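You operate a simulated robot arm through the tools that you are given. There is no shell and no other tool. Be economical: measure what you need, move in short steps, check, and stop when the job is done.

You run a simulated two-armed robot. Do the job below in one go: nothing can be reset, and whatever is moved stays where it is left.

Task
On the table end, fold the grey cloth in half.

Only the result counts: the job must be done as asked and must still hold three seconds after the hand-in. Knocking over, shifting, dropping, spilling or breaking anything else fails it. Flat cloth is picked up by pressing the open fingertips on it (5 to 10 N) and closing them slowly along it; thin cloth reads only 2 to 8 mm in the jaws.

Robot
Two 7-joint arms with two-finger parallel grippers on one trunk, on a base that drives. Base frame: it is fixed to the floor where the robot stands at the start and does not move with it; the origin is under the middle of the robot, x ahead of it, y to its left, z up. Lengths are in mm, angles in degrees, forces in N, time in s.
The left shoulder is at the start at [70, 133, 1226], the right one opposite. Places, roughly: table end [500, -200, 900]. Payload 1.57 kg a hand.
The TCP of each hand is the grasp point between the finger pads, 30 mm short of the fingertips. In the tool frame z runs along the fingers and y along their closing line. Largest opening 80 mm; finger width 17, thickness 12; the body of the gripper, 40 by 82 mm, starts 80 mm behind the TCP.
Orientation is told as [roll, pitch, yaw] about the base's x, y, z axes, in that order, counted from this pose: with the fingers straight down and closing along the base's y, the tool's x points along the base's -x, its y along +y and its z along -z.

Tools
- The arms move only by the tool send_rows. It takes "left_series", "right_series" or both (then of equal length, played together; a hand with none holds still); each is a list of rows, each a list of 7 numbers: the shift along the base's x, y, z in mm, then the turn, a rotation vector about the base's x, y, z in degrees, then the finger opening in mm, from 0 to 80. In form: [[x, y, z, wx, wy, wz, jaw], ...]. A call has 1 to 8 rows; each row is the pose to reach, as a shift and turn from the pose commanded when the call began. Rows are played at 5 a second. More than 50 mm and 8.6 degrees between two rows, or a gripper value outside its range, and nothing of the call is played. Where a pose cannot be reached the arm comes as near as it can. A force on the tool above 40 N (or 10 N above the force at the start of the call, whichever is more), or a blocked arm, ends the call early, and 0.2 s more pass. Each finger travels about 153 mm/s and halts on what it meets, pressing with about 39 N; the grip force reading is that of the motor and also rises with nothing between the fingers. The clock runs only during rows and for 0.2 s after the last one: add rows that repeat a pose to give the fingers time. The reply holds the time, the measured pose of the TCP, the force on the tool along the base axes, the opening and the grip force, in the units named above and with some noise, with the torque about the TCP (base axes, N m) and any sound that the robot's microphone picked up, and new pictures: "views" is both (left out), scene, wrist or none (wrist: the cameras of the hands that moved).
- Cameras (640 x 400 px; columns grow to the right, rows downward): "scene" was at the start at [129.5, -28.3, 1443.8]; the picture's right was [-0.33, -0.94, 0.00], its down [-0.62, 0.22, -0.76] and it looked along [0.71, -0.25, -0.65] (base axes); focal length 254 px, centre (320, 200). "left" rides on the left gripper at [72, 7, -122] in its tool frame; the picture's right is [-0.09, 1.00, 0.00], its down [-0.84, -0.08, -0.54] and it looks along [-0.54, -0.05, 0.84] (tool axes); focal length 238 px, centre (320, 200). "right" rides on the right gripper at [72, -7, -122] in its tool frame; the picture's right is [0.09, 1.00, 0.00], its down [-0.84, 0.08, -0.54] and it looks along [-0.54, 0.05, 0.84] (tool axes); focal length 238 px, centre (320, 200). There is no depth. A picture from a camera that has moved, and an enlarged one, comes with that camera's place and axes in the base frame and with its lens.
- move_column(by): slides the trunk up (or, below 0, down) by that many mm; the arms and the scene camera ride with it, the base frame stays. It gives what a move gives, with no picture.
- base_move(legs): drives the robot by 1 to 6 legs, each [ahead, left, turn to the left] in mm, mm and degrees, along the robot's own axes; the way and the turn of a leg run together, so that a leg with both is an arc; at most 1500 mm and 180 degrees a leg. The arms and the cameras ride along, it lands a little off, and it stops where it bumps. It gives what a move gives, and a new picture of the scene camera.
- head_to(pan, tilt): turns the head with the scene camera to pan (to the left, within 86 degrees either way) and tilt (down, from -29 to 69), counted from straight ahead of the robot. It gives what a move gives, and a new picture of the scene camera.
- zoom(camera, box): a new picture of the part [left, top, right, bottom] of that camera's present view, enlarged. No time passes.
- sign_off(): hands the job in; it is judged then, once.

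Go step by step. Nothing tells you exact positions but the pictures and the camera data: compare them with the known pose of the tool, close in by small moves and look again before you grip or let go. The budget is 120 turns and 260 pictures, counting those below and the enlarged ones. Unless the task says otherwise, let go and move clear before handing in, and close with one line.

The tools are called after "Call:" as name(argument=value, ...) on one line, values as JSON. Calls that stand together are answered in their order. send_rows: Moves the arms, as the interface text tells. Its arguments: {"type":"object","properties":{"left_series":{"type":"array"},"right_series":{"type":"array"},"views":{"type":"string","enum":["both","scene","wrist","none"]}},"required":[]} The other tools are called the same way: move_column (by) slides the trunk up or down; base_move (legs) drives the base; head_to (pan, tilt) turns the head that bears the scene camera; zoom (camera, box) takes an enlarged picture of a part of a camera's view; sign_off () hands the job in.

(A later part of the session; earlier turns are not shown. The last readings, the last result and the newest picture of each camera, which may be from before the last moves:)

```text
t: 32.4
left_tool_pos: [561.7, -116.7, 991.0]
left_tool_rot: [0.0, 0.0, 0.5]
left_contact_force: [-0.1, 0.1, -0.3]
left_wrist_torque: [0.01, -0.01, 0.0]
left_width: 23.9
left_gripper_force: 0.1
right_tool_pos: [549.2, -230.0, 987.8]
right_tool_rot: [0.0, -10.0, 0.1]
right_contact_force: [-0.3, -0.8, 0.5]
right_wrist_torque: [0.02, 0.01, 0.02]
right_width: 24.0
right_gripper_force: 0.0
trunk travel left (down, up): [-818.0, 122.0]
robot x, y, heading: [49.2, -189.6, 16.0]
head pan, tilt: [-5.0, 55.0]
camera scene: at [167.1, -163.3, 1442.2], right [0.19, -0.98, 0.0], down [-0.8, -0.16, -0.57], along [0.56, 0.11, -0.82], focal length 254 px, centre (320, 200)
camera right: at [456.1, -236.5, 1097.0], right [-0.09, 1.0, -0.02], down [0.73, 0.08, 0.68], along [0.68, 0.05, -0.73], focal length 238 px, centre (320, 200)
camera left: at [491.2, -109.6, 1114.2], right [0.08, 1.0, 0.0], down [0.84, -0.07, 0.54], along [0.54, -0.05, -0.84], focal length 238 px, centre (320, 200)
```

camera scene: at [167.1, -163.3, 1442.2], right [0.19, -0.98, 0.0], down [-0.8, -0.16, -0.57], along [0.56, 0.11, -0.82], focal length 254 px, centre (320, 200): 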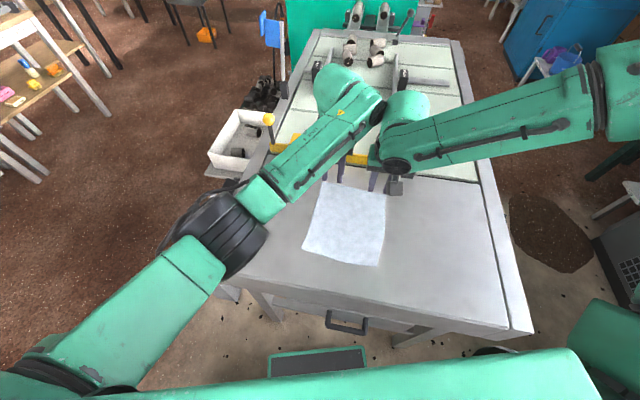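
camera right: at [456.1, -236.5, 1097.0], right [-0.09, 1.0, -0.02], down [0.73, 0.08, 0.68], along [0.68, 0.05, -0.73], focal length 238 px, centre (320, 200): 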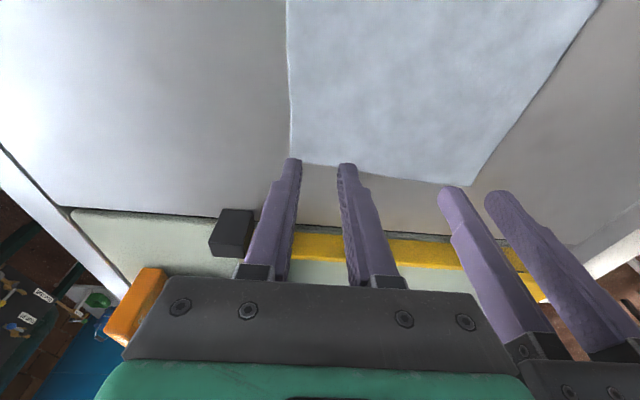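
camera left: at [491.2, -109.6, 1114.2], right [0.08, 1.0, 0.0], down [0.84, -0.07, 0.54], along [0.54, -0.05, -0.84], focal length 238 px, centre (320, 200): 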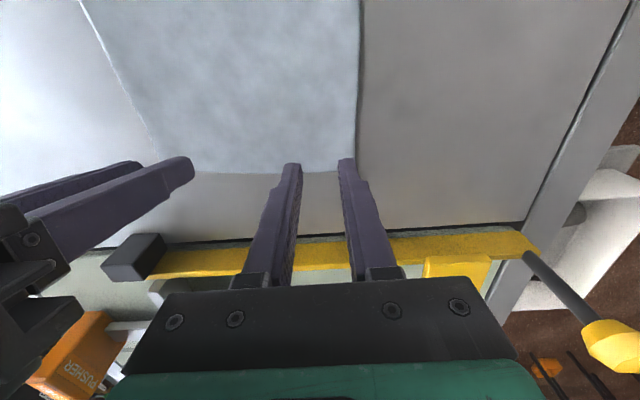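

The triangulation agrees: FL ≈ (583,-88), FR ≈ (571,-254), surface z ≈ 930. I go down to just above the cloth, then feel for contact.

Call:
send_rows(left_series=[[3, 0, -8, 0, 0, 0, 24], [6, 0, -14, 0, 0, 0, 24], [6, 0, -18, 0, 0, 0, 24], [6, 0, -22, 0, 0, 0, 24]], right_series=[[3, 2, -8, 0, 0, 0, 24], [6, 4, -12, 0, 0, 0, 24], [6, 4, -16, 0, 0, 0, 24], [6, 4, -19, 0, 0, 0, 24]], views="wrist")

```text
t: 33.4
left_tool_pos: [567.7, -116.5, 967.9]
left_tool_rot: [-0.1, 0.1, 0.6]
left_contact_force: [0.9, -0.2, -0.9]
left_wrist_torque: [-0.01, -0.01, 0.05]
left_width: 23.8
left_gripper_force: 0.0
right_tool_pos: [555.0, -224.4, 967.2]
right_tool_rot: [0.0, -9.9, 0.1]
right_contact_force: [-0.2, 0.5, -0.7]
right_wrist_torque: [0.03, 0.01, -0.01]
right_width: 24.0
right_gripper_force: 0.1
trunk travel left (down, up): [-818.0, 122.0]
robot x, y, heading: [48.5, -190.7, 16.1]
head pan, tilt: [-5.0, 55.0]
camera right: at [462.7, -232.0, 1077.4], right [-0.09, 1.0, -0.02], down [0.73, 0.08, 0.68], along [0.68, 0.05, -0.74], focal length 238 px, centre (320, 200)
camera left: at [496.9, -108.8, 1091.2], right [0.08, 1.0, 0.0], down [0.84, -0.07, 0.54], along [0.54, -0.04, -0.84], focal length 238 px, centre (320, 200)
```

right: 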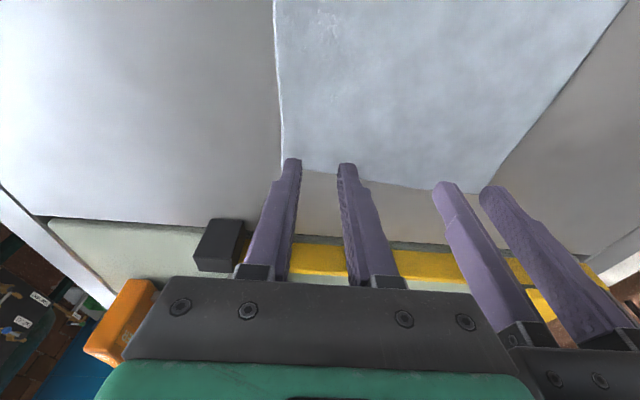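
left: 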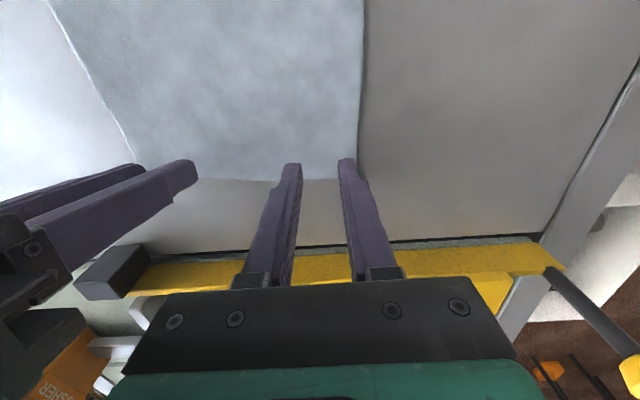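

The fingertips sit just inside the edge at both corners. I feel downward in small steps.

Call:
send_rows(left_series=[[0, -1, -2, 0, 0, 0, 24], [0, -1, -4, 0, 0, 0, 24], [0, -1, -6, 0, 0, 0, 24]], right_series=[[0, 1, -2, 0, 0, 0, 24], [0, 2, -4, 0, 0, 0, 24], [0, 2, -6, 0, 0, 0, 24]], views="none")

```text
t: 34.2
left_tool_pos: [568.5, -115.5, 963.1]
left_tool_rot: [0.1, 0.2, 0.8]
left_contact_force: [-0.6, -1.0, 0.3]
left_wrist_torque: [0.01, -0.02, -0.02]
left_width: 24.0
left_gripper_force: 0.0
right_tool_pos: [555.9, -225.5, 963.6]
right_tool_rot: [-0.1, -9.9, -0.3]
right_contact_force: [-0.6, 0.2, 0.1]
right_wrist_torque: [0.0, 0.02, 0.01]
right_width: 23.9
right_gripper_force: 0.1
trunk travel left (down, up): [-818.0, 122.0]
robot x, y, heading: [50.8, -189.9, 16.0]
head pan, tilt: [-5.0, 55.0]
```

Call:
send_rows(left_series=[[0, 0, -2, 0, 0, 0, 24], [0, 0, -4, 0, 0, 0, 24], [0, 0, -6, 0, 0, 0, 24]], right_series=[[0, 0, -2, 0, 0, 0, 24], [0, 0, -4, 0, 0, 0, 24], [0, 0, -6, 0, 0, 0, 24]], views="none")

```text
t: 35.0
left_tool_pos: [568.0, -113.4, 955.9]
left_tool_rot: [0.1, 0.2, 0.8]
left_contact_force: [0.6, -0.3, 0.2]
left_wrist_torque: [-0.02, 0.01, -0.01]
left_width: 24.3
left_gripper_force: 0.0
right_tool_pos: [556.3, -225.9, 956.9]
right_tool_rot: [0.0, -9.9, -0.2]
right_contact_force: [0.3, 0.2, -0.2]
right_wrist_torque: [-0.01, -0.01, 0.0]
right_width: 23.9
right_gripper_force: 0.0
trunk travel left (down, up): [-818.0, 122.0]
robot x, y, heading: [46.7, -185.6, 16.1]
head pan, tilt: [-5.0, 55.0]
```

No contact yet with the tips at about 926, so I continue down and look.

Call:
send_rows(left_series=[[0, 0, -2, 0, 0, 0, 24], [0, 0, -4, 0, 0, 0, 24], [0, 0, -6, 0, 0, 0, 24]], right_series=[[0, 0, -2, 0, 0, 0, 24], [0, 0, -4, 0, 0, 0, 24], [0, 0, -6, 0, 0, 0, 24]], views="wrist")

```text
t: 35.8
left_tool_pos: [566.8, -112.4, 953.6]
left_tool_rot: [0.3, -0.2, 0.9]
left_contact_force: [0.4, -0.1, 1.4]
left_wrist_torque: [0.01, -0.04, 0.0]
left_width: 23.5
left_gripper_force: 0.1
right_tool_pos: [556.0, -226.0, 954.5]
right_tool_rot: [-0.1, -10.2, -0.5]
right_contact_force: [3.4, -2.4, 24.1]
right_wrist_torque: [-0.26, -0.06, 0.02]
right_width: 24.3
right_gripper_force: 0.5
trunk travel left (down, up): [-818.0, 122.0]
robot x, y, heading: [47.4, -192.5, 16.3]
head pan, tilt: [-5.0, 55.0]
camera right: at [462.1, -232.2, 1062.0], right [-0.08, 1.0, -0.02], down [0.73, 0.07, 0.68], along [0.68, 0.04, -0.73], focal length 238 px, centre (320, 200)
camera left: at [495.5, -107.3, 1075.8], right [0.08, 1.0, 0.0], down [0.84, -0.07, 0.54], along [0.54, -0.04, -0.84], focal length 238 px, centre (320, 200)
```

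right: 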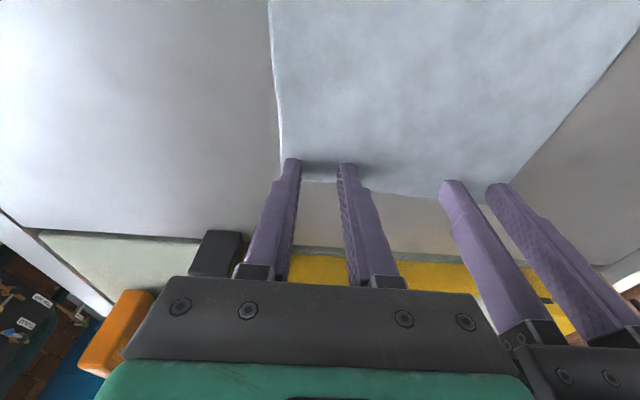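
left: 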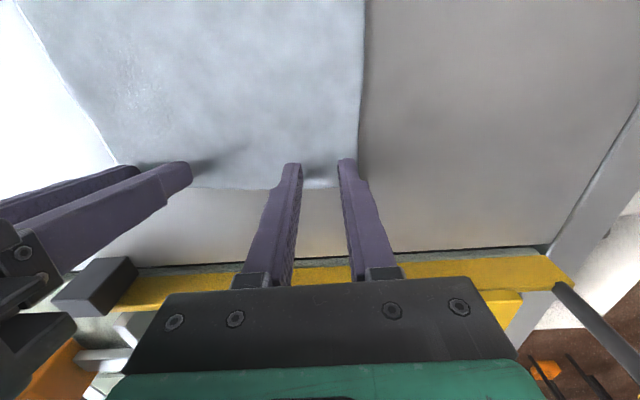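

The right presses 24 N, which is too much, and the left is just touching. I ease the right up 2.5 mm and lower the left slightly.

Call:
send_rows(left_series=[[0, 0, -1, 0, 0, 0, 24], [0, -3, -2, 0, 0, 0, 24]], right_series=[[0, 0, 1.5, 0, 0, 0, 24], [0, 0, 2.5, 0, 0, 0, 24]], views="none")

```text
t: 36.4
left_tool_pos: [565.8, -113.9, 954.0]
left_tool_rot: [0.2, -0.4, 1.2]
left_contact_force: [2.7, 3.2, 25.9]
left_wrist_torque: [0.01, -0.09, 0.04]
left_width: 23.7
left_gripper_force: 0.1
right_tool_pos: [552.1, -225.6, 954.2]
right_tool_rot: [-0.2, -10.0, -0.2]
right_contact_force: [1.9, 1.4, 7.2]
right_wrist_torque: [0.02, -0.03, -0.03]
right_width: 24.1
right_gripper_force: 0.1
trunk travel left (down, up): [-818.0, 122.0]
robot x, y, heading: [50.4, -194.9, 16.0]
head pan, tilt: [-5.0, 55.0]
```

Right 7 N is good. The left is at 26 N, so I ease it up.

Call:
send_rows(left_series=[[0, 0, 0.8, 0, 0, 0, 24], [0, 0, 1.5, 0, 0, 0, 24]], right_series=[[0, 0, 0, 0, 0, 0, 24], [0, 0, 0, 0, 0, 0, 24]], views="wrist")

```text
t: 37.0
left_tool_pos: [566.1, -113.3, 952.4]
left_tool_rot: [0.2, -0.2, 1.4]
left_contact_force: [5.1, 2.5, 31.5]
left_wrist_torque: [-0.09, -0.24, 0.04]
left_width: 23.8
left_gripper_force: 0.1
right_tool_pos: [552.1, -224.4, 954.8]
right_tool_rot: [-0.2, -10.1, -0.2]
right_contact_force: [-0.1, 0.5, 1.0]
right_wrist_torque: [-0.02, 0.0, 0.04]
right_width: 23.6
right_gripper_force: 0.1
trunk travel left (down, up): [-818.0, 122.0]
robot x, y, heading: [52.7, -190.1, 16.1]
head pan, tilt: [-5.0, 55.0]
camera right: at [458.9, -232.2, 1062.8], right [-0.09, 1.0, -0.02], down [0.73, 0.08, 0.68], along [0.68, 0.04, -0.73], focal length 238 px, centre (320, 200)
camera left: at [494.7, -107.8, 1075.3], right [0.07, 1.0, 0.0], down [0.84, -0.06, 0.54], along [0.54, -0.03, -0.84], focal length 238 px, centre (320, 200)
```

right: 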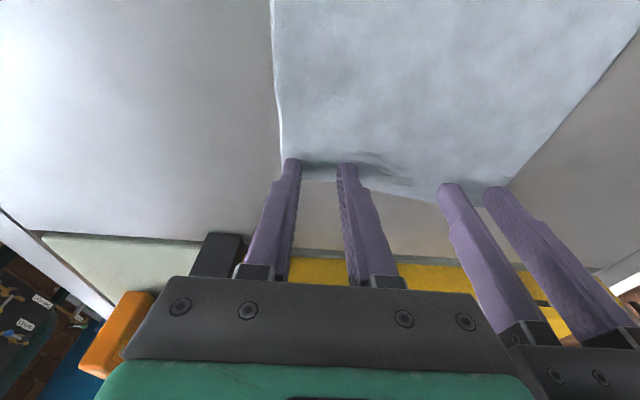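
left: 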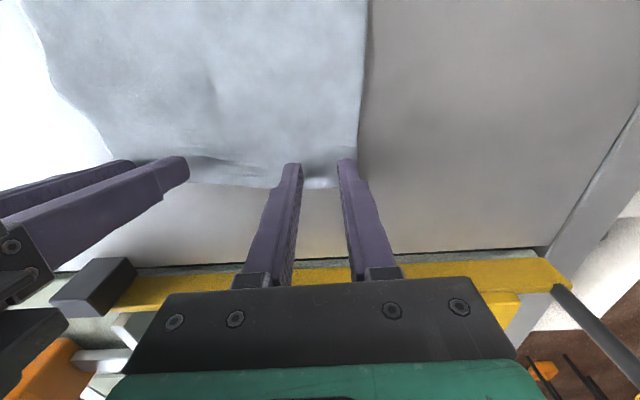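

The contact is coupled through the robot's compliance. I ease the left up more, the right down a little, and let it settle.

Call:
send_rows(left_series=[[0, 0, 1, 0, 0, 0, 24], [0, 0, 2.2, 0, 0, 0, 24], [0, 0, 2.2, 0, 0, 0, 24], [0, 0, 2.2, 0, 0, 0, 24]], right_series=[[0, 0, -0.5, 0, 0, 0, 24], [0, 0, -1, 0, 0, 0, 24], [0, 0, -1, 0, 0, 0, 24], [0, 0, -1, 0, 0, 0, 24]], views="none")

```text
t: 38.0
left_tool_pos: [564.6, -114.3, 953.5]
left_tool_rot: [0.3, 0.0, 1.4]
left_contact_force: [4.3, -0.8, 24.4]
left_wrist_torque: [-0.28, -0.25, 0.06]
left_width: 23.7
left_gripper_force: 0.1
right_tool_pos: [552.2, -224.7, 954.8]
right_tool_rot: [0.0, -10.1, 0.1]
right_contact_force: [-1.3, -1.5, 6.8]
right_wrist_torque: [-0.1, 0.0, 0.03]
right_width: 24.1
right_gripper_force: 0.1
trunk travel left (down, up): [-818.0, 122.0]
robot x, y, heading: [44.9, -190.2, 16.1]
head pan, tilt: [-5.0, 55.0]
```

Call:
send_rows(left_series=[[0, 0, 1, 0, 0, 0, 24], [0, 0, 1.8, 0, 0, 0, 24], [0, 0, 1.8, 0, 0, 0, 24]], views="none")

```text
t: 38.8
left_tool_pos: [564.6, -113.2, 952.9]
left_tool_rot: [0.3, 0.3, 1.3]
left_contact_force: [0.3, -2.0, 10.8]
left_wrist_torque: [-0.12, -0.09, 0.0]
left_width: 23.8
left_gripper_force: 0.1
right_tool_pos: [554.0, -224.5, 953.6]
right_tool_rot: [0.0, -10.1, -0.1]
right_contact_force: [-2.4, -0.9, 10.0]
right_wrist_torque: [-0.13, 0.07, -0.01]
right_width: 23.9
right_gripper_force: 0.1
trunk travel left (down, up): [-818.0, 122.0]
robot x, y, heading: [49.2, -188.4, 16.1]
head pan, tilt: [-5.0, 55.0]
```

Both press with about 10 N. I close both grippers slowly, 2–3 mm per row.

Call:
send_rows(left_series=[[0, 0, 0, 0, 0, 0, 21], [0, 0, 0, 0, 0, 0, 18], [0, 0, 0, 0, 0, 0, 15], [0, 0, 0, 0, 0, 0, 12], [0, 0, 0, 0, 0, 0, 9], [0, 0, 0, 0, 0, 0, 6], [0, 0, 0, 0, 0, 0, 3], [0, 0, 0, 0, 0, 0, 0]], right_series=[[0, 0, 0, 0, 0, 0, 21], [0, 0, 0, 0, 0, 0, 18], [0, 0, 0, 0, 0, 0, 15], [0, 0, 0, 0, 0, 0, 12], [0, 0, 0, 0, 0, 0, 9], [0, 0, 0, 0, 0, 0, 6], [0, 0, 0, 0, 0, 0, 3], [0, 0, 0, 0, 0, 0, 0]])

```text
t: 40.6
left_tool_pos: [565.9, -110.9, 953.4]
left_tool_rot: [0.1, 0.1, 1.4]
left_contact_force: [-1.1, -6.9, 0.1]
left_wrist_torque: [-0.21, 0.02, 0.05]
left_width: 2.1
left_gripper_force: 23.2
right_tool_pos: [554.0, -224.7, 954.0]
right_tool_rot: [0.0, -10.1, -0.1]
right_contact_force: [0.4, 6.4, 17.3]
right_wrist_torque: [0.14, 0.03, -0.04]
right_width: 1.5
right_gripper_force: 24.0
trunk travel left (down, up): [-818.0, 122.0]
robot x, y, heading: [51.7, -189.1, 15.8]
head pan, tilt: [-5.0, 55.0]
camera scene: at [163.5, -163.3, 1442.6], right [0.19, -0.98, 0.0], down [-0.8, -0.16, -0.58], along [0.56, 0.11, -0.82], focal length 254 px, centre (320, 200)
camera right: at [460.8, -231.1, 1062.5], right [-0.09, 1.0, -0.01], down [0.73, 0.07, 0.68], along [0.68, 0.05, -0.73], focal length 238 px, centre (320, 200)
camera left: at [495.6, -107.1, 1076.4], right [0.07, 1.0, 0.0], down [0.84, -0.06, 0.54], along [0.54, -0.03, -0.84], focal length 238 px, centre (320, 200)
```

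scene: 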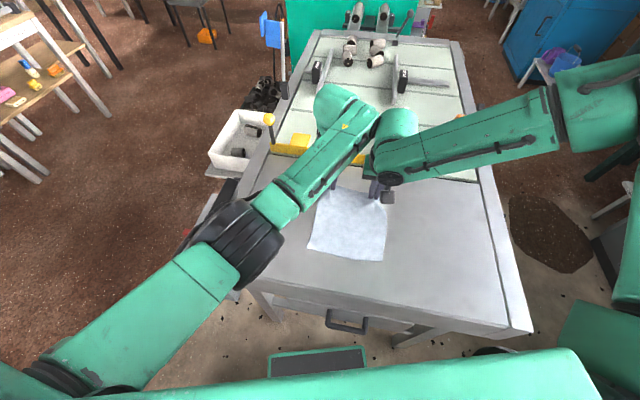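
right: 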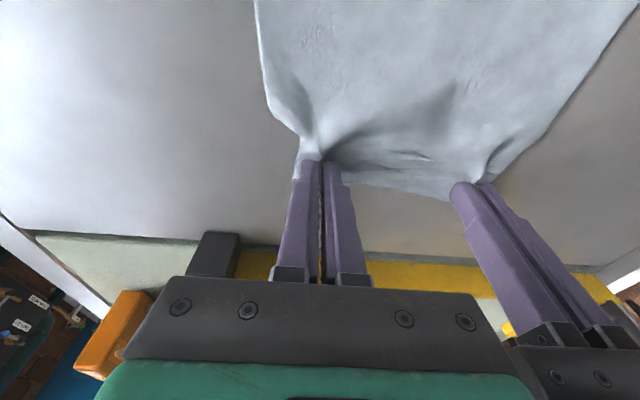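
left: 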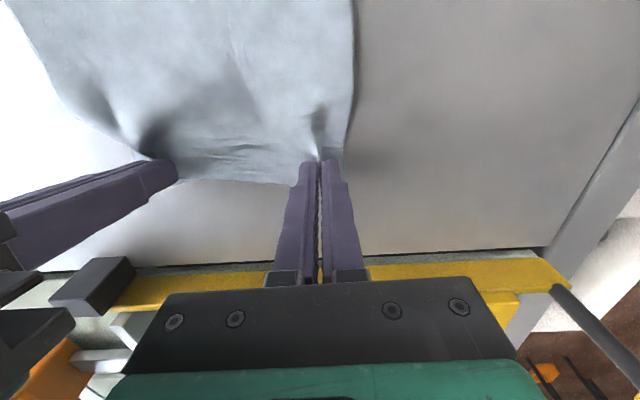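

Both hands have gathered a pinch. I lift gently 40 mm to check that they hold.

Call:
send_rows(left_series=[[0, 0, 8, 0, 0, 0, 0], [-3, 0, 16, 0, 0, 0, 0], [-8, 0, 28, 0, 0, 0, 0], [-15, 0, 40, 0, 0, 0, 0]], right_series=[[0, 0, 8, 0, 0, 0, 0], [-3, 0, 16, 0, 0, 0, 0], [-8, 0, 28, 0, 0, 0, 0], [-15, 0, 40, 0, 0, 0, 0]])

```text
t: 41.6
left_tool_pos: [553.1, -109.2, 993.2]
left_tool_rot: [0.4, 0.3, 1.5]
left_contact_force: [-0.4, -0.9, 0.3]
left_wrist_torque: [0.01, 0.03, 0.02]
left_width: 1.9
left_gripper_force: 23.9
right_tool_pos: [540.6, -222.5, 993.5]
right_tool_rot: [0.0, -10.0, 0.1]
right_contact_force: [-0.3, 1.0, 0.3]
right_wrist_torque: [0.07, 0.03, 0.04]
right_width: 1.4
right_gripper_force: 22.9
trunk travel left (down, up): [-818.0, 122.0]
robot x, y, heading: [47.4, -188.8, 16.0]
head pan, tilt: [-5.0, 55.0]
camera scene: at [166.4, -163.2, 1442.3], right [0.19, -0.98, 0.0], down [-0.8, -0.16, -0.57], along [0.56, 0.11, -0.82], focal length 254 px, centre (320, 200)
camera right: at [447.8, -229.4, 1102.2], right [-0.09, 1.0, -0.02], down [0.73, 0.08, 0.68], along [0.68, 0.05, -0.73], focal length 238 px, centre (320, 200)
camera left: at [483.3, -105.4, 1115.8], right [0.06, 1.0, 0.01], down [0.84, -0.06, 0.54], along [0.54, -0.03, -0.84], focal length 238 px, centre (320, 200)
```

scene: 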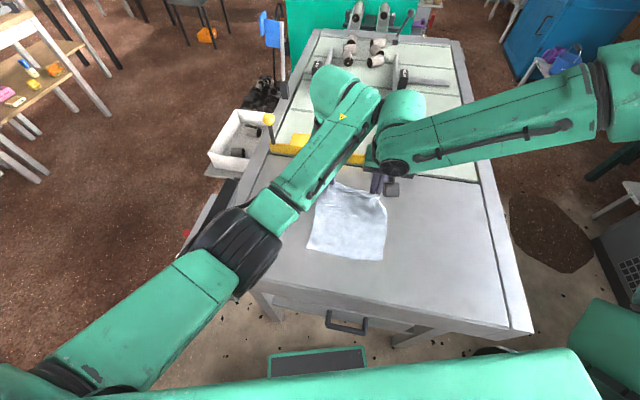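
right: 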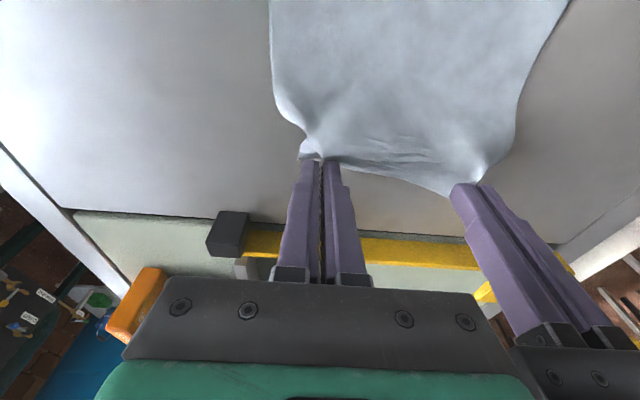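
left: 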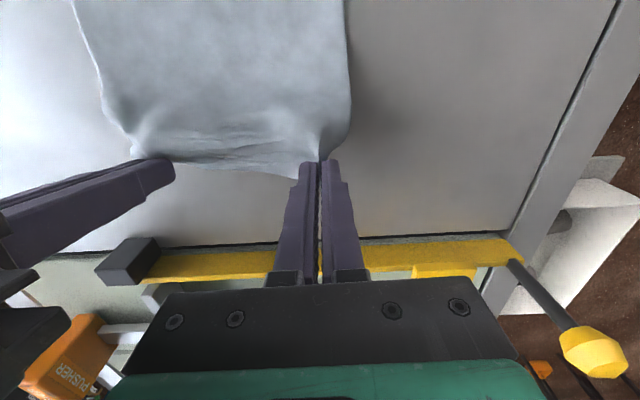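

Both pinches hold. I'll carry the edge back by driving the base with the arm postures fixed, and first check that the floor behind is free.

Call:
head_to(pan=86, tilt=40)

Call:
head_to(pan=-86, tilt=40)

```text
t: 43.2
left_tool_pos: [553.3, -109.3, 992.4]
left_tool_rot: [0.3, 0.3, 1.5]
left_contact_force: [-0.4, -1.7, 0.3]
left_wrist_torque: [0.0, -0.04, 0.01]
left_width: 2.1
left_gripper_force: 23.8
right_tool_pos: [540.1, -222.8, 992.8]
right_tool_rot: [-0.1, -9.9, 0.1]
right_contact_force: [-0.5, 1.8, 0.9]
right_wrist_torque: [0.04, -0.04, 0.01]
right_width: 1.5
right_gripper_force: 23.3
trunk travel left (down, up): [-818.0, 122.0]
robot x, y, heading: [50.3, -192.8, 16.2]
head pan, tilt: [85.9, 40.0]
camera scene: at [78.7, -93.9, 1462.9], right [0.98, 0.21, 0.0], down [0.13, -0.63, -0.77], along [-0.16, 0.75, -0.64], focal length 254 px, centre (320, 200)
```

scene: 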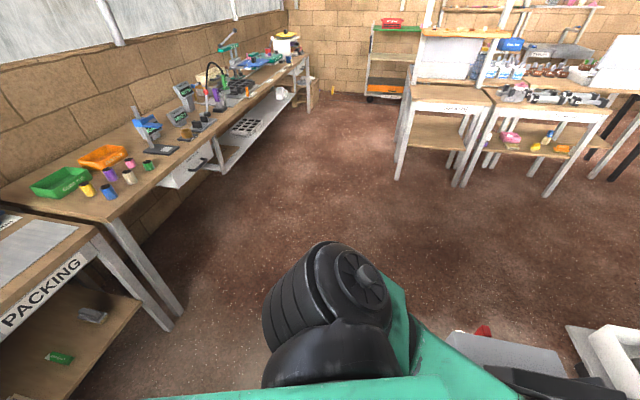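

```text
t: 45.9
left_tool_pos: [554.7, -109.5, 993.0]
left_tool_rot: [0.3, 0.3, 1.5]
left_contact_force: [0.2, -1.7, 0.2]
left_wrist_torque: [-0.04, 0.0, 0.01]
left_width: 2.1
left_gripper_force: 23.6
right_tool_pos: [540.8, -222.6, 992.1]
right_tool_rot: [-0.2, -9.9, 0.0]
right_contact_force: [0.8, 0.7, 0.3]
right_wrist_torque: [0.07, -0.02, 0.0]
right_width: 1.5
right_gripper_force: 23.3
trunk travel left (down, up): [-818.0, 122.0]
robot x, y, heading: [49.1, -193.3, 16.1]
head pan, tilt: [-85.9, 40.0]
camera scene: at [125.6, -256.9, 1462.9], right [-0.94, -0.34, 0.0], down [-0.22, 0.6, -0.77], along [0.26, -0.72, -0.64], focal length 254 px, centre (320, 200)
```

scene: 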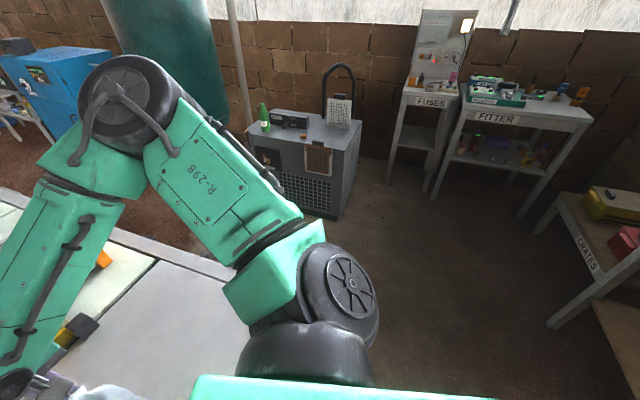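

There is plenty of room behind. I spread the hands slightly to tension the edge, raise it, then back the base up in steps.

Call:
send_rows(left_series=[[-3, 3, 8, 0, 0, 0, 0], [-6, 6, 16, 0, 0, 0, 0], [-10, 8, 25, 0, 0, 0, 0]], right_series=[[-3, -3, 8, 0, 0, 0, 0], [-6, -6, 16, 0, 0, 0, 0], [-10, -8, 25, 0, 0, 0, 0]], views="none")

Call:
base_move(legs=[[-57, 18, 0]])

Call:
head_to(pan=-14, tilt=58)

```text
t: 46.6
left_tool_pos: [542.7, -114.7, 1020.7]
left_tool_rot: [0.0, 0.1, 0.4]
left_contact_force: [-0.1, -3.0, -0.3]
left_wrist_torque: [-0.13, 0.03, 0.01]
left_width: 2.0
left_gripper_force: 23.9
right_tool_pos: [529.6, -228.2, 1018.6]
right_tool_rot: [0.0, -10.0, 0.4]
right_contact_force: [0.4, 4.2, -0.2]
right_wrist_torque: [0.1, -0.03, 0.04]
right_width: 1.3
right_gripper_force: 22.7
trunk travel left (down, up): [-818.0, 122.0]
robot x, y, heading: [48.3, -191.0, 16.2]
head pan, tilt: [-85.9, 40.0]
```

```text
t: 47.6
left_tool_pos: [488.2, -110.7, 1017.6]
left_tool_rot: [0.0, 0.4, 0.6]
left_contact_force: [0.1, -5.5, -0.6]
left_wrist_torque: [-0.16, 0.09, 0.09]
left_width: 2.1
left_gripper_force: 23.6
right_tool_pos: [475.6, -228.1, 1014.6]
right_tool_rot: [0.0, -9.6, 0.2]
right_contact_force: [0.1, 6.7, -0.3]
right_wrist_torque: [0.18, 0.0, 0.0]
right_width: 1.0
right_gripper_force: 23.2
trunk travel left (down, up): [-818.0, 122.0]
robot x, y, heading: [-13.1, -192.0, 15.9]
head pan, tilt: [-85.9, 40.0]
camera scene: at [73.7, -255.8, 1462.3], right [-0.94, -0.34, 0.01], down [-0.23, 0.6, -0.76], along [0.26, -0.72, -0.64], focal length 254 px, centre (320, 200)
```

scene: 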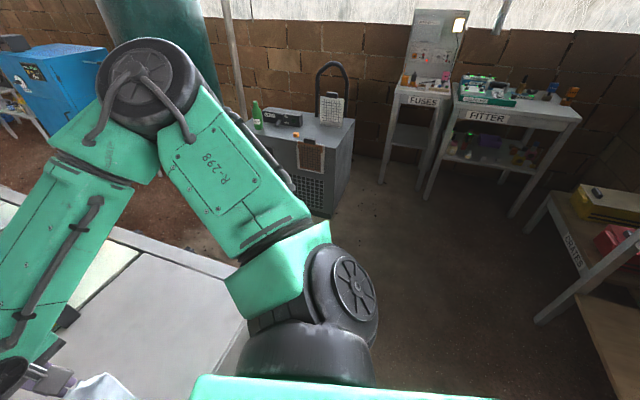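

```text
t: 49.1
left_tool_pos: [483.3, -109.9, 1020.6]
left_tool_rot: [0.0, 0.0, 0.4]
left_contact_force: [-0.1, -5.3, -0.1]
left_wrist_torque: [-0.13, 0.01, 0.02]
left_width: 2.2
left_gripper_force: 23.4
right_tool_pos: [469.5, -228.5, 1017.3]
right_tool_rot: [0.0, -10.0, 0.3]
right_contact_force: [1.0, 4.4, 0.4]
right_wrist_torque: [0.21, -0.01, -0.04]
right_width: 1.1
right_gripper_force: 23.0
trunk travel left (down, up): [-818.0, 122.0]
robot x, y, heading: [-7.2, -191.2, 16.0]
head pan, tilt: [-14.0, 58.0]
camera scene: at [105.1, -173.2, 1438.6], right [0.04, -1.0, 0.0], down [-0.85, -0.03, -0.53], along [0.53, 0.02, -0.85], focal length 254 px, centre (320, 200)
```

scene: 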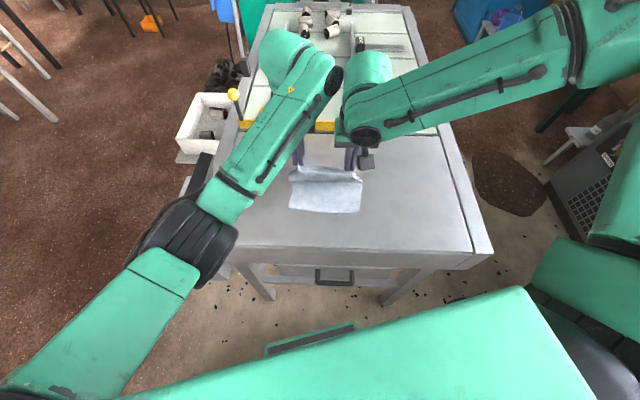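

The fold is forming well. I relax the spread a touch and back up another 60 mm.

Call:
send_rows(left_series=[[-3, -2, 0, 0, 0, 0, 0], [-3, -2, 0, 0, -4, 0, 0]], right_series=[[0, 2, 0, 0, 0, 0, 0], [0, 2, 0, 0, -4, 0, 0]], views="none")

Call:
base_move(legs=[[-56, 18, 0]])

```text
t: 49.7
left_tool_pos: [479.1, -113.7, 1020.8]
left_tool_rot: [-0.1, -4.0, 0.5]
left_contact_force: [0.2, -2.3, -0.4]
left_wrist_torque: [-0.04, -0.01, 0.02]
left_width: 2.1
left_gripper_force: 23.8
right_tool_pos: [470.0, -226.3, 1018.1]
right_tool_rot: [-0.2, -14.1, 0.2]
right_contact_force: [-0.6, 2.2, -0.1]
right_wrist_torque: [0.07, -0.01, 0.01]
right_width: 1.2
right_gripper_force: 23.2
trunk travel left (down, up): [-818.0, 122.0]
robot x, y, heading: [-9.2, -188.9, 16.2]
head pan, tilt: [-14.0, 58.0]
```

```text
t: 50.6
left_tool_pos: [426.2, -111.9, 1016.4]
left_tool_rot: [-0.1, -3.6, 0.6]
left_contact_force: [-0.1, -0.9, 0.6]
left_wrist_torque: [-0.04, 0.08, 0.01]
left_width: 2.0
left_gripper_force: 23.1
right_tool_pos: [416.7, -224.0, 1013.6]
right_tool_rot: [0.0, -13.6, 0.3]
right_contact_force: [0.8, 3.0, -0.5]
right_wrist_torque: [0.08, 0.04, 0.0]
right_width: 1.6
right_gripper_force: 23.0
trunk travel left (down, up): [-818.0, 122.0]
robot x, y, heading: [-71.1, -186.8, 15.9]
head pan, tilt: [-14.0, 58.0]
camera scene: at [54.1, -171.4, 1437.8], right [0.04, -1.0, 0.0], down [-0.85, -0.03, -0.53], along [0.53, 0.02, -0.85], focal length 254 px, centre (320, 200)
```

scene: 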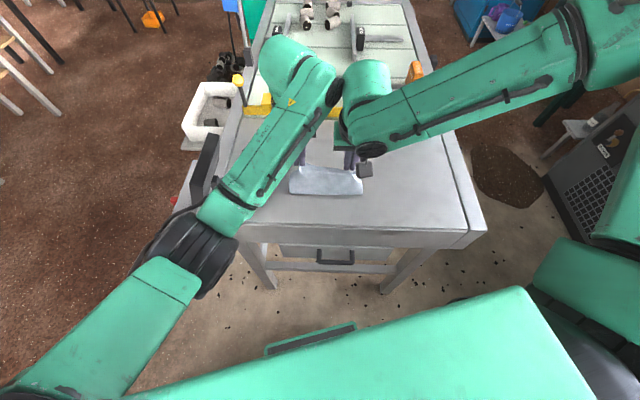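

Call:
zoom(camera="scene", box=[250, 130, 410, 230])

Call:
zoom(camera="right", box=[0, 0, 640, 400])

```text
4.00 times, centred on (330, 180) of scene
camera zoom: at [54.1, -171.4, 1437.8], right [0.04, -1.0, 0.0], down [-0.85, -0.03, -0.53], along [0.53, 0.02, -0.85], focal length 1015 px, centre (280, 280)
```

zoom: 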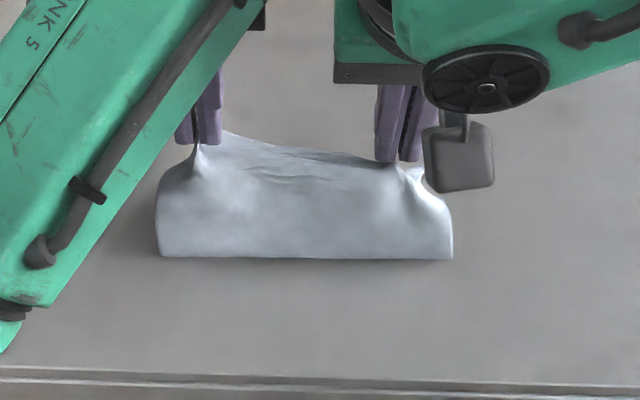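

```text
1.00 times, centred on (320, 200) of right
camera zoom: at [317.1, -232.1, 1117.0], right [-0.09, 1.0, -0.02], down [0.69, 0.08, 0.72], along [0.72, 0.05, -0.69], focal length 238 px, centre (320, 200)
```

zoom: 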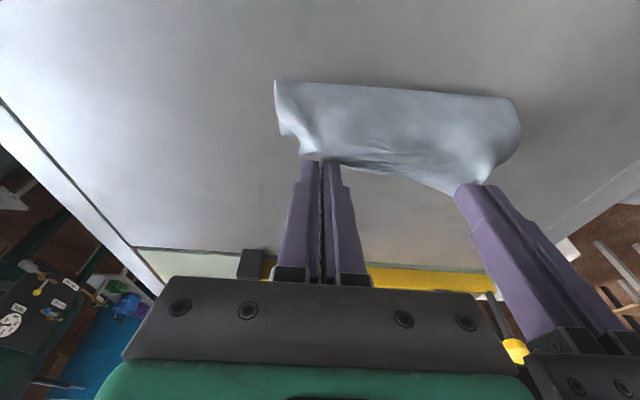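

I need to understand the cloth's shape better, so I look closer from the wrist cameras.

Call:
zoom(camera="right", box=[240, 60, 560, 260])

Call:
zoom(camera="left", box=[60, 20, 440, 260])

```text
2.00 times, centred on (400, 160) of right
camera zoom: at [317.1, -232.1, 1117.0], right [-0.09, 1.0, -0.02], down [0.69, 0.08, 0.72], along [0.72, 0.05, -0.69], focal length 477 px, centre (160, 280)
```

zoom: 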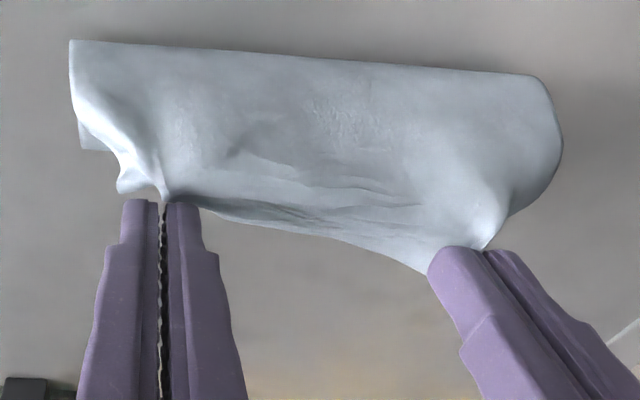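

```text
1.67 times, centred on (250, 140) of left
camera zoom: at [348.5, -104.2, 1134.8], right [0.08, 1.0, 0.0], down [0.8, -0.07, 0.59], along [0.59, -0.05, -0.8], focal length 397 px, centre (437, 300)
```

zoom: 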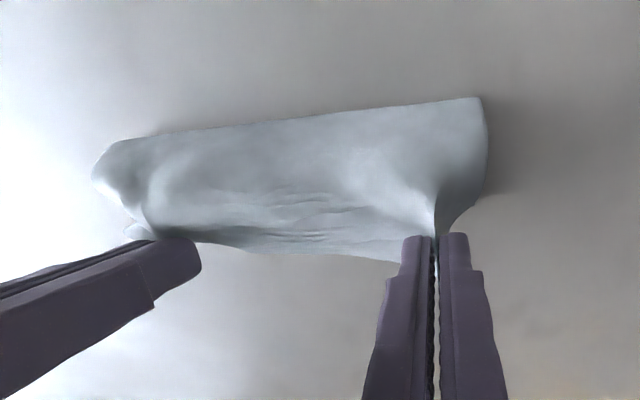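

The sheet seems slack and its shape is unclear, since I kept the height too low. I raise the trunk 50 mm to draw it taut and look again.

Call:
move_column(by=50)

Call:
zoom(camera="scene", box=[230, 120, 422, 240])

Call:
zoom(camera="right", box=[240, 40, 560, 240])

```text
t: 51.5
left_tool_pos: [420.1, -111.8, 1070.4]
left_tool_rot: [-0.1, -4.0, 0.4]
left_contact_force: [0.0, -1.9, -1.0]
left_wrist_torque: [0.01, 0.0, 0.0]
left_width: 2.1
left_gripper_force: 24.2
right_tool_pos: [411.2, -224.2, 1068.1]
right_tool_rot: [-0.1, -13.9, 0.2]
right_contact_force: [-0.1, 1.7, 0.2]
right_wrist_torque: [0.07, -0.01, 0.01]
right_width: 1.2
right_gripper_force: 22.7
trunk travel left (down, up): [-868.0, 72.0]
robot x, y, heading: [-73.3, -187.1, 15.9]
head pan, tilt: [-14.0, 58.0]
```

```text
3.33 times, centred on (326, 180) of scene
camera zoom: at [45.7, -171.2, 1488.7], right [0.04, -1.0, 0.0], down [-0.85, -0.03, -0.53], along [0.53, 0.02, -0.85], focal length 846 px, centre (300, 267)
```

zoom: 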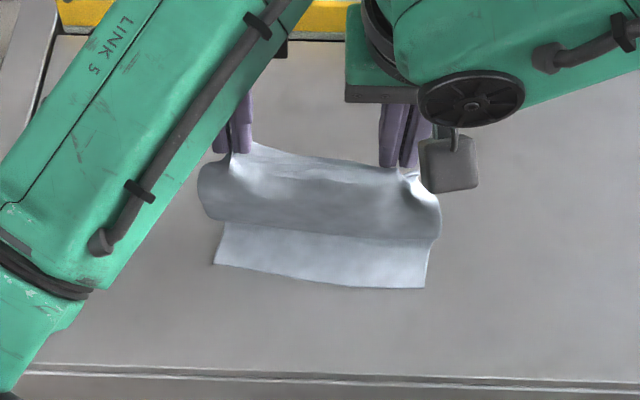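

```text
2.00 times, centred on (400, 140) of right
camera zoom: at [310.7, -231.9, 1169.6], right [-0.09, 1.0, -0.02], down [0.68, 0.08, 0.73], along [0.73, 0.05, -0.69], focal length 477 px, centre (160, 320)
```

zoom: 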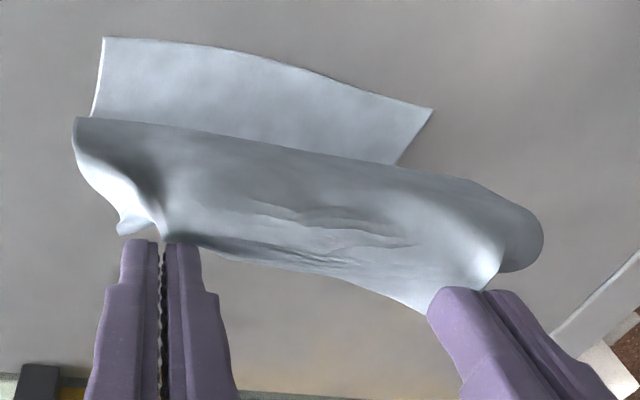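

Now it is clear: the sheet leaves the pinch toward the robot and bulges over the near half, so the hands must pitch strongly with the fingers forward, letting the sheet hang down and roll over. I tilt both hands 32° more, moving forward a bit so the elbows stay out of trouble.

Call:
send_rows(left_series=[[10, 0, 0, 0, -8, 0, 0], [20, 0, 0, 0, -16, 0, 0], [35, 0, 0, 0, -24, 0, 0], [50, 0, 0, 0, -32, 0, 0]], right_series=[[10, 0, 0, 0, -8, 0, 0], [20, 0, 0, 0, -16, 0, 0], [35, 0, 0, 0, -24, 0, 0], [50, 0, 0, 0, -32, 0, 0]])

```text
t: 52.5
left_tool_pos: [473.4, -110.8, 1069.4]
left_tool_rot: [-0.3, -36.0, 0.6]
left_contact_force: [-0.7, -4.7, 1.5]
left_wrist_torque: [-0.16, -0.02, -0.04]
left_width: 2.1
left_gripper_force: 23.4
right_tool_pos: [462.4, -225.0, 1066.9]
right_tool_rot: [-0.1, -45.9, 0.0]
right_contact_force: [1.3, 3.4, -0.2]
right_wrist_torque: [0.11, -0.02, 0.1]
right_width: 1.1
right_gripper_force: 22.8
trunk travel left (down, up): [-868.0, 72.0]
robot x, y, heading: [-69.2, -190.1, 16.0]
head pan, tilt: [-14.0, 58.0]
camera scene: at [47.0, -171.2, 1488.6], right [0.04, -1.0, 0.0], down [-0.85, -0.03, -0.53], along [0.53, 0.02, -0.85], focal length 254 px, centre (320, 200)
camera right: at [323.4, -232.6, 1101.2], right [-0.06, 1.0, -0.07], down [0.19, 0.08, 0.98], along [0.98, 0.05, -0.2], focal length 238 px, centre (320, 200)
camera left: at [344.2, -103.2, 1126.3], right [0.07, 1.0, 0.05], down [0.36, -0.07, 0.93], along [0.93, -0.04, -0.36], focal length 238 px, centre (320, 200)
```

scene: 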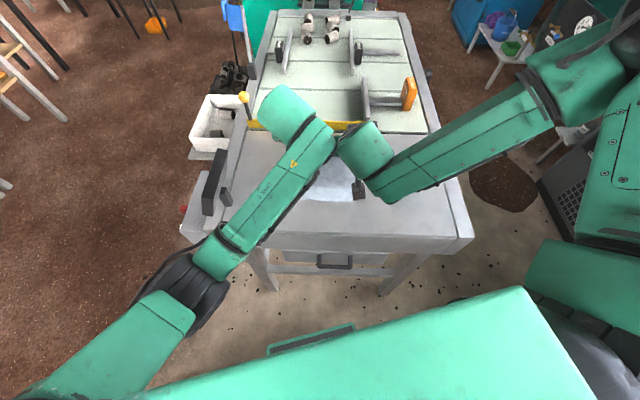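
right: 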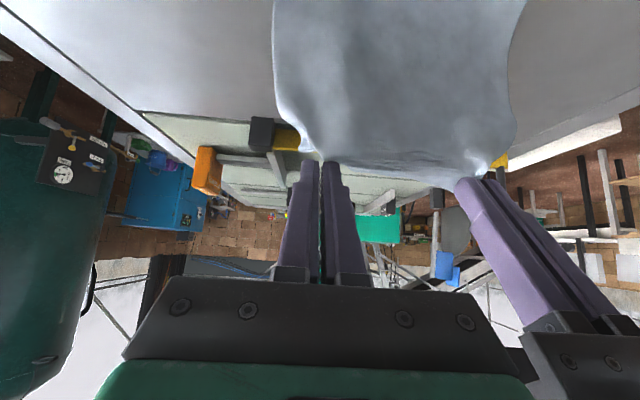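
left: 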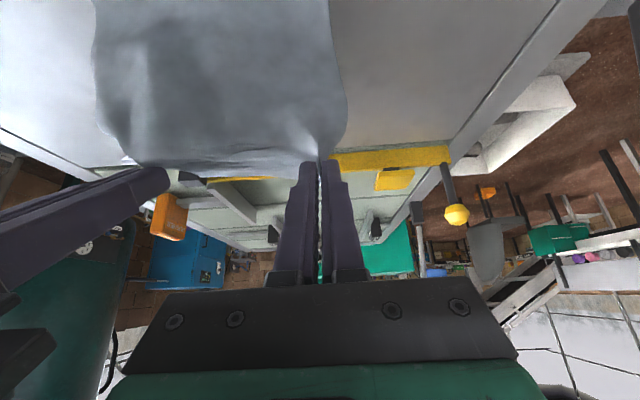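

The elbows are clear and the sheet now leaves downward. I tilt a further 24° (left 32°) with a small forward shift.

Call:
send_rows(left_series=[[8, 0, 0, 0, -8, 0, 0], [16, 0, 0, 0, -16, 0, 0], [24, 0, 0, 0, -24, 0, 0], [30, 0, 0, 0, -32, 0, 0]], right_series=[[8, 0, 0, 0, -6, 0, 0], [16, 0, 0, 0, -12, 0, 0], [24, 0, 0, 0, -18, 0, 0], [30, 0, 0, 0, -24, 0, 0]], views="scene")

Call:
zoom(camera="scene", box=[230, 120, 422, 240])

```text
t: 53.5
left_tool_pos: [502.0, -111.6, 1071.0]
left_tool_rot: [-1.3, -68.0, 1.3]
left_contact_force: [-0.6, -1.9, 0.4]
left_wrist_torque: [-0.04, 0.0, -0.07]
left_width: 2.1
left_gripper_force: 23.9
right_tool_pos: [491.5, -225.0, 1069.9]
right_tool_rot: [-0.4, -70.0, 0.6]
right_contact_force: [0.3, 2.2, -0.6]
right_wrist_torque: [0.04, 0.02, 0.07]
right_width: 1.2
right_gripper_force: 23.1
trunk travel left (down, up): [-868.0, 72.0]
robot x, y, heading: [-74.0, -186.9, 16.0]
head pan, tilt: [-14.0, 58.0]
camera scene: at [46.8, -170.1, 1488.6], right [0.04, -1.0, 0.0], down [-0.85, -0.03, -0.53], along [0.53, 0.02, -0.85], focal length 254 px, centre (320, 200)
```

scene: 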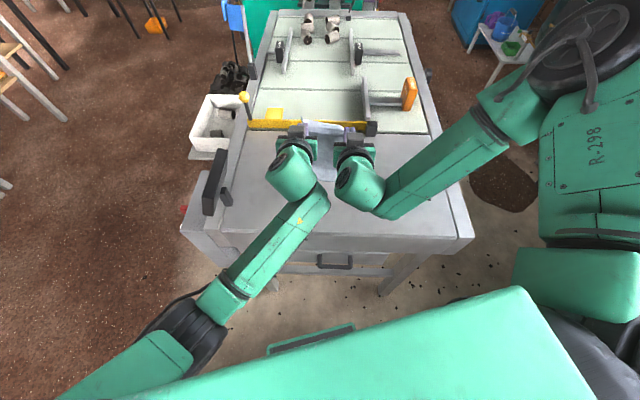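

```text
3.33 times, centred on (326, 180) of scene
camera zoom: at [46.8, -170.1, 1488.6], right [0.04, -1.0, 0.0], down [-0.85, -0.03, -0.53], along [0.53, 0.02, -0.85], focal length 846 px, centre (300, 267)
```

zoom: 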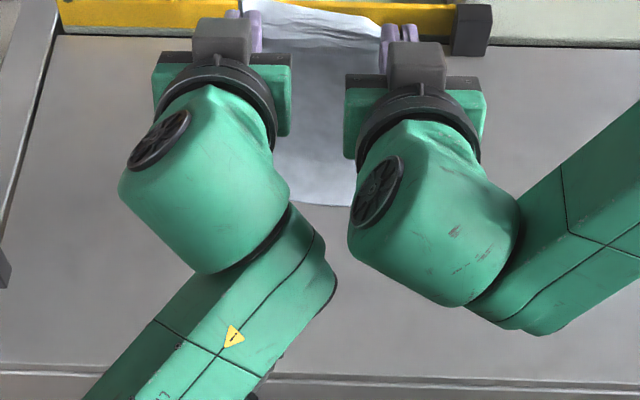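

The sheet now hangs cleanly from nearly horizontal fingers, with the near edge lying at about x 458. I lower and move slightly forward to lay the near half flat, before rolling back over it.

Call:
send_rows(left_series=[[6, 0, -12, 0, 0, 0, 0], [13, 0, -25, 0, 0, 0, 0], [20, 0, -38, 0, 0, 0, 0], [28, 0, -50, 0, 0, 0, 0]], right_series=[[6, 0, -12, 0, 0, 0, 0], [13, 0, -25, 0, 0, 0, 0], [20, 0, -38, 0, 0, 0, 0], [28, 0, -50, 0, 0, 0, 0]])

Call:
zoom(camera="scene", box=[230, 100, 422, 220])

```text
t: 54.5
left_tool_pos: [528.9, -96.3, 1010.8]
left_tool_rot: [2.6, -67.1, -1.6]
left_contact_force: [0.3, -0.8, -0.3]
left_wrist_torque: [0.01, -0.03, -0.01]
left_width: 2.0
left_gripper_force: 23.6
right_tool_pos: [515.4, -251.2, 1051.0]
right_tool_rot: [-0.7, -69.9, 0.6]
right_contact_force: [-0.4, -0.4, 0.3]
right_wrist_torque: [0.01, -0.01, 0.02]
right_width: 0.0
right_gripper_force: 21.0
right hand out of reach, approached as far as the arm can: row 1, 2, 3, 4
trunk travel left (down, up): [-868.0, 72.0]
robot x, y, heading: [-71.8, -189.0, 16.0]
head pan, tilt: [-14.0, 58.0]
camera scene: at [47.7, -171.1, 1488.4], right [0.04, -1.0, 0.0], down [-0.85, -0.03, -0.53], along [0.53, 0.02, -0.85], focal length 254 px, centre (320, 200)
camera right: at [374.5, -258.8, 1026.9], right [-0.03, 1.0, -0.09], down [-0.22, 0.08, 0.97], along [0.97, 0.05, 0.22], focal length 238 px, centre (320, 200)
camera left: at [389.3, -90.9, 991.7], right [0.02, 0.99, 0.1], down [-0.17, -0.1, 0.98], along [0.98, -0.04, 0.17], focal length 238 px, centre (320, 200)
```

scene: 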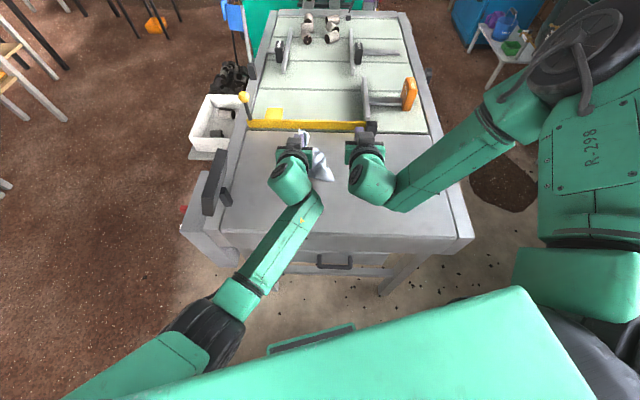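
right: 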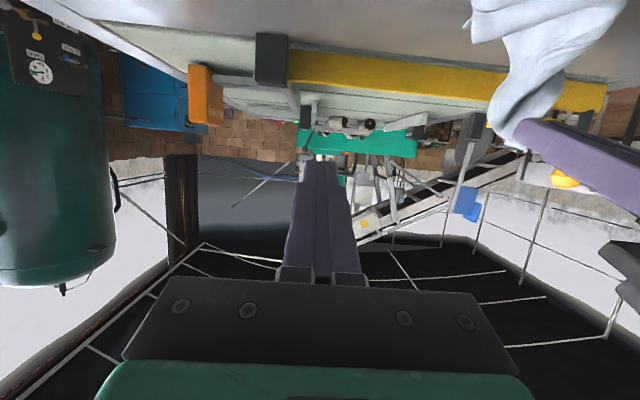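
left: 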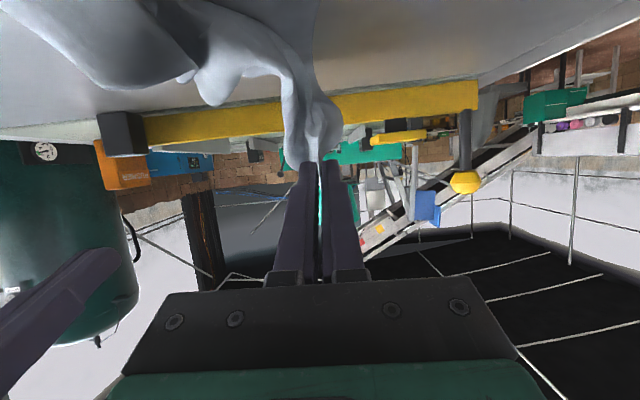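

```text
3.33 times, centred on (326, 160) of scene
camera zoom: at [47.7, -171.1, 1488.4], right [0.04, -1.0, 0.0], down [-0.85, -0.03, -0.53], along [0.53, 0.02, -0.85], focal length 846 px, centre (300, 333)
```

zoom: 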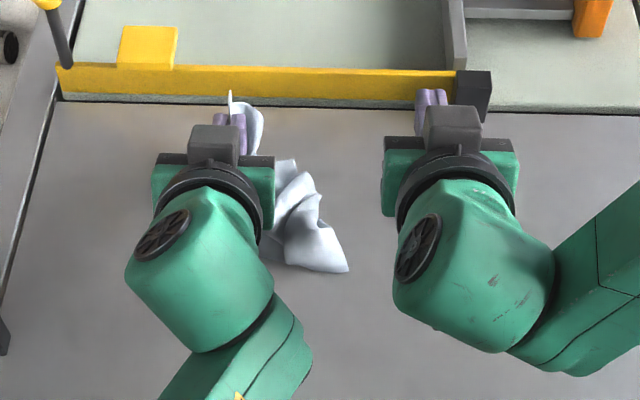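

The right arm hit its limit and the cloth slipped out of that hand. I clear the right hand away, and lift and un-tilt the left, which still holds its corner, so I can re-lay the cloth flat.

Call:
send_rows(left_series=[[-5, 0, 20, 0, 8, 0, 0], [-10, 0, 40, 0, 16, 0, 0], [-15, 0, 60, 0, 24, 0, 0], [-20, 0, 80, 0, 32, 0, 0], [-25, 0, 90, 0, 40, 0, 0], [-30, 0, 100, 0, 48, 0, 0]], right_series=[[-10, -30, 20, 0, 8, 0, 10], [-20, -60, 35, 0, 16, 0, 24], [-30, -90, 45, 0, 24, 0, 24], [-40, -120, 50, 0, 32, 0, 24], [-50, -150, 50, 0, 40, 0, 24], [-60, -180, 50, 0, 48, 0, 24]])

```text
t: 56.0
left_tool_pos: [500.1, -110.7, 1120.7]
left_tool_rot: [-0.5, -19.7, 0.7]
left_contact_force: [1.0, 0.2, -1.0]
left_wrist_torque: [0.01, -0.02, 0.01]
left_width: 2.2
left_gripper_force: 23.9
right_tool_pos: [451.2, -427.4, 1103.6]
right_tool_rot: [-0.1, -21.9, 0.2]
right_contact_force: [-0.7, -0.9, -0.3]
right_wrist_torque: [0.01, -0.03, -0.02]
right_width: 23.8
right_gripper_force: 0.1
trunk travel left (down, up): [-868.0, 72.0]
robot x, y, heading: [-74.0, -187.4, 16.1]
head pan, tilt: [-14.0, 58.0]
camera scene: at [46.8, -171.3, 1488.5], right [0.04, -1.0, 0.0], down [-0.85, -0.03, -0.53], along [0.53, 0.02, -0.85], focal length 254 px, centre (320, 200)
camera right: at [338.8, -435.6, 1191.5], right [-0.09, 1.0, -0.03], down [0.57, 0.08, 0.81], along [0.81, 0.05, -0.58], focal length 238 px, centre (320, 200)
camera left: at [392.2, -104.4, 1211.2], right [0.08, 1.0, 0.03], down [0.61, -0.07, 0.79], along [0.79, -0.05, -0.61], focal length 238 px, centre (320, 200)
```

scene: 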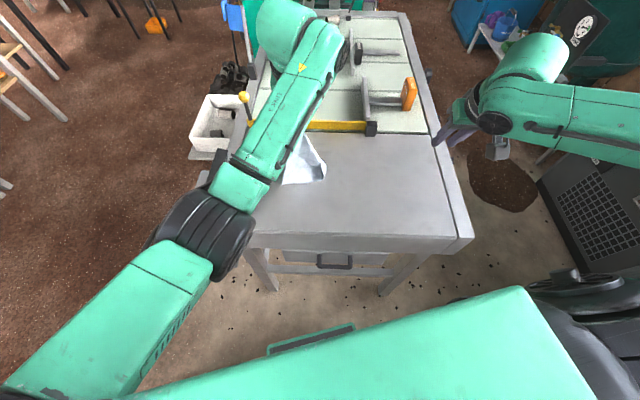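
right: 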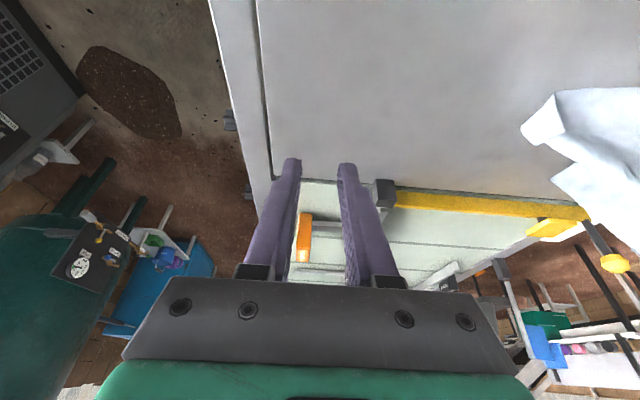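
left: 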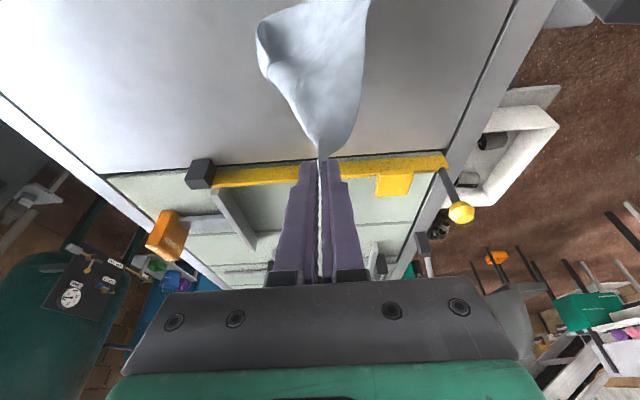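

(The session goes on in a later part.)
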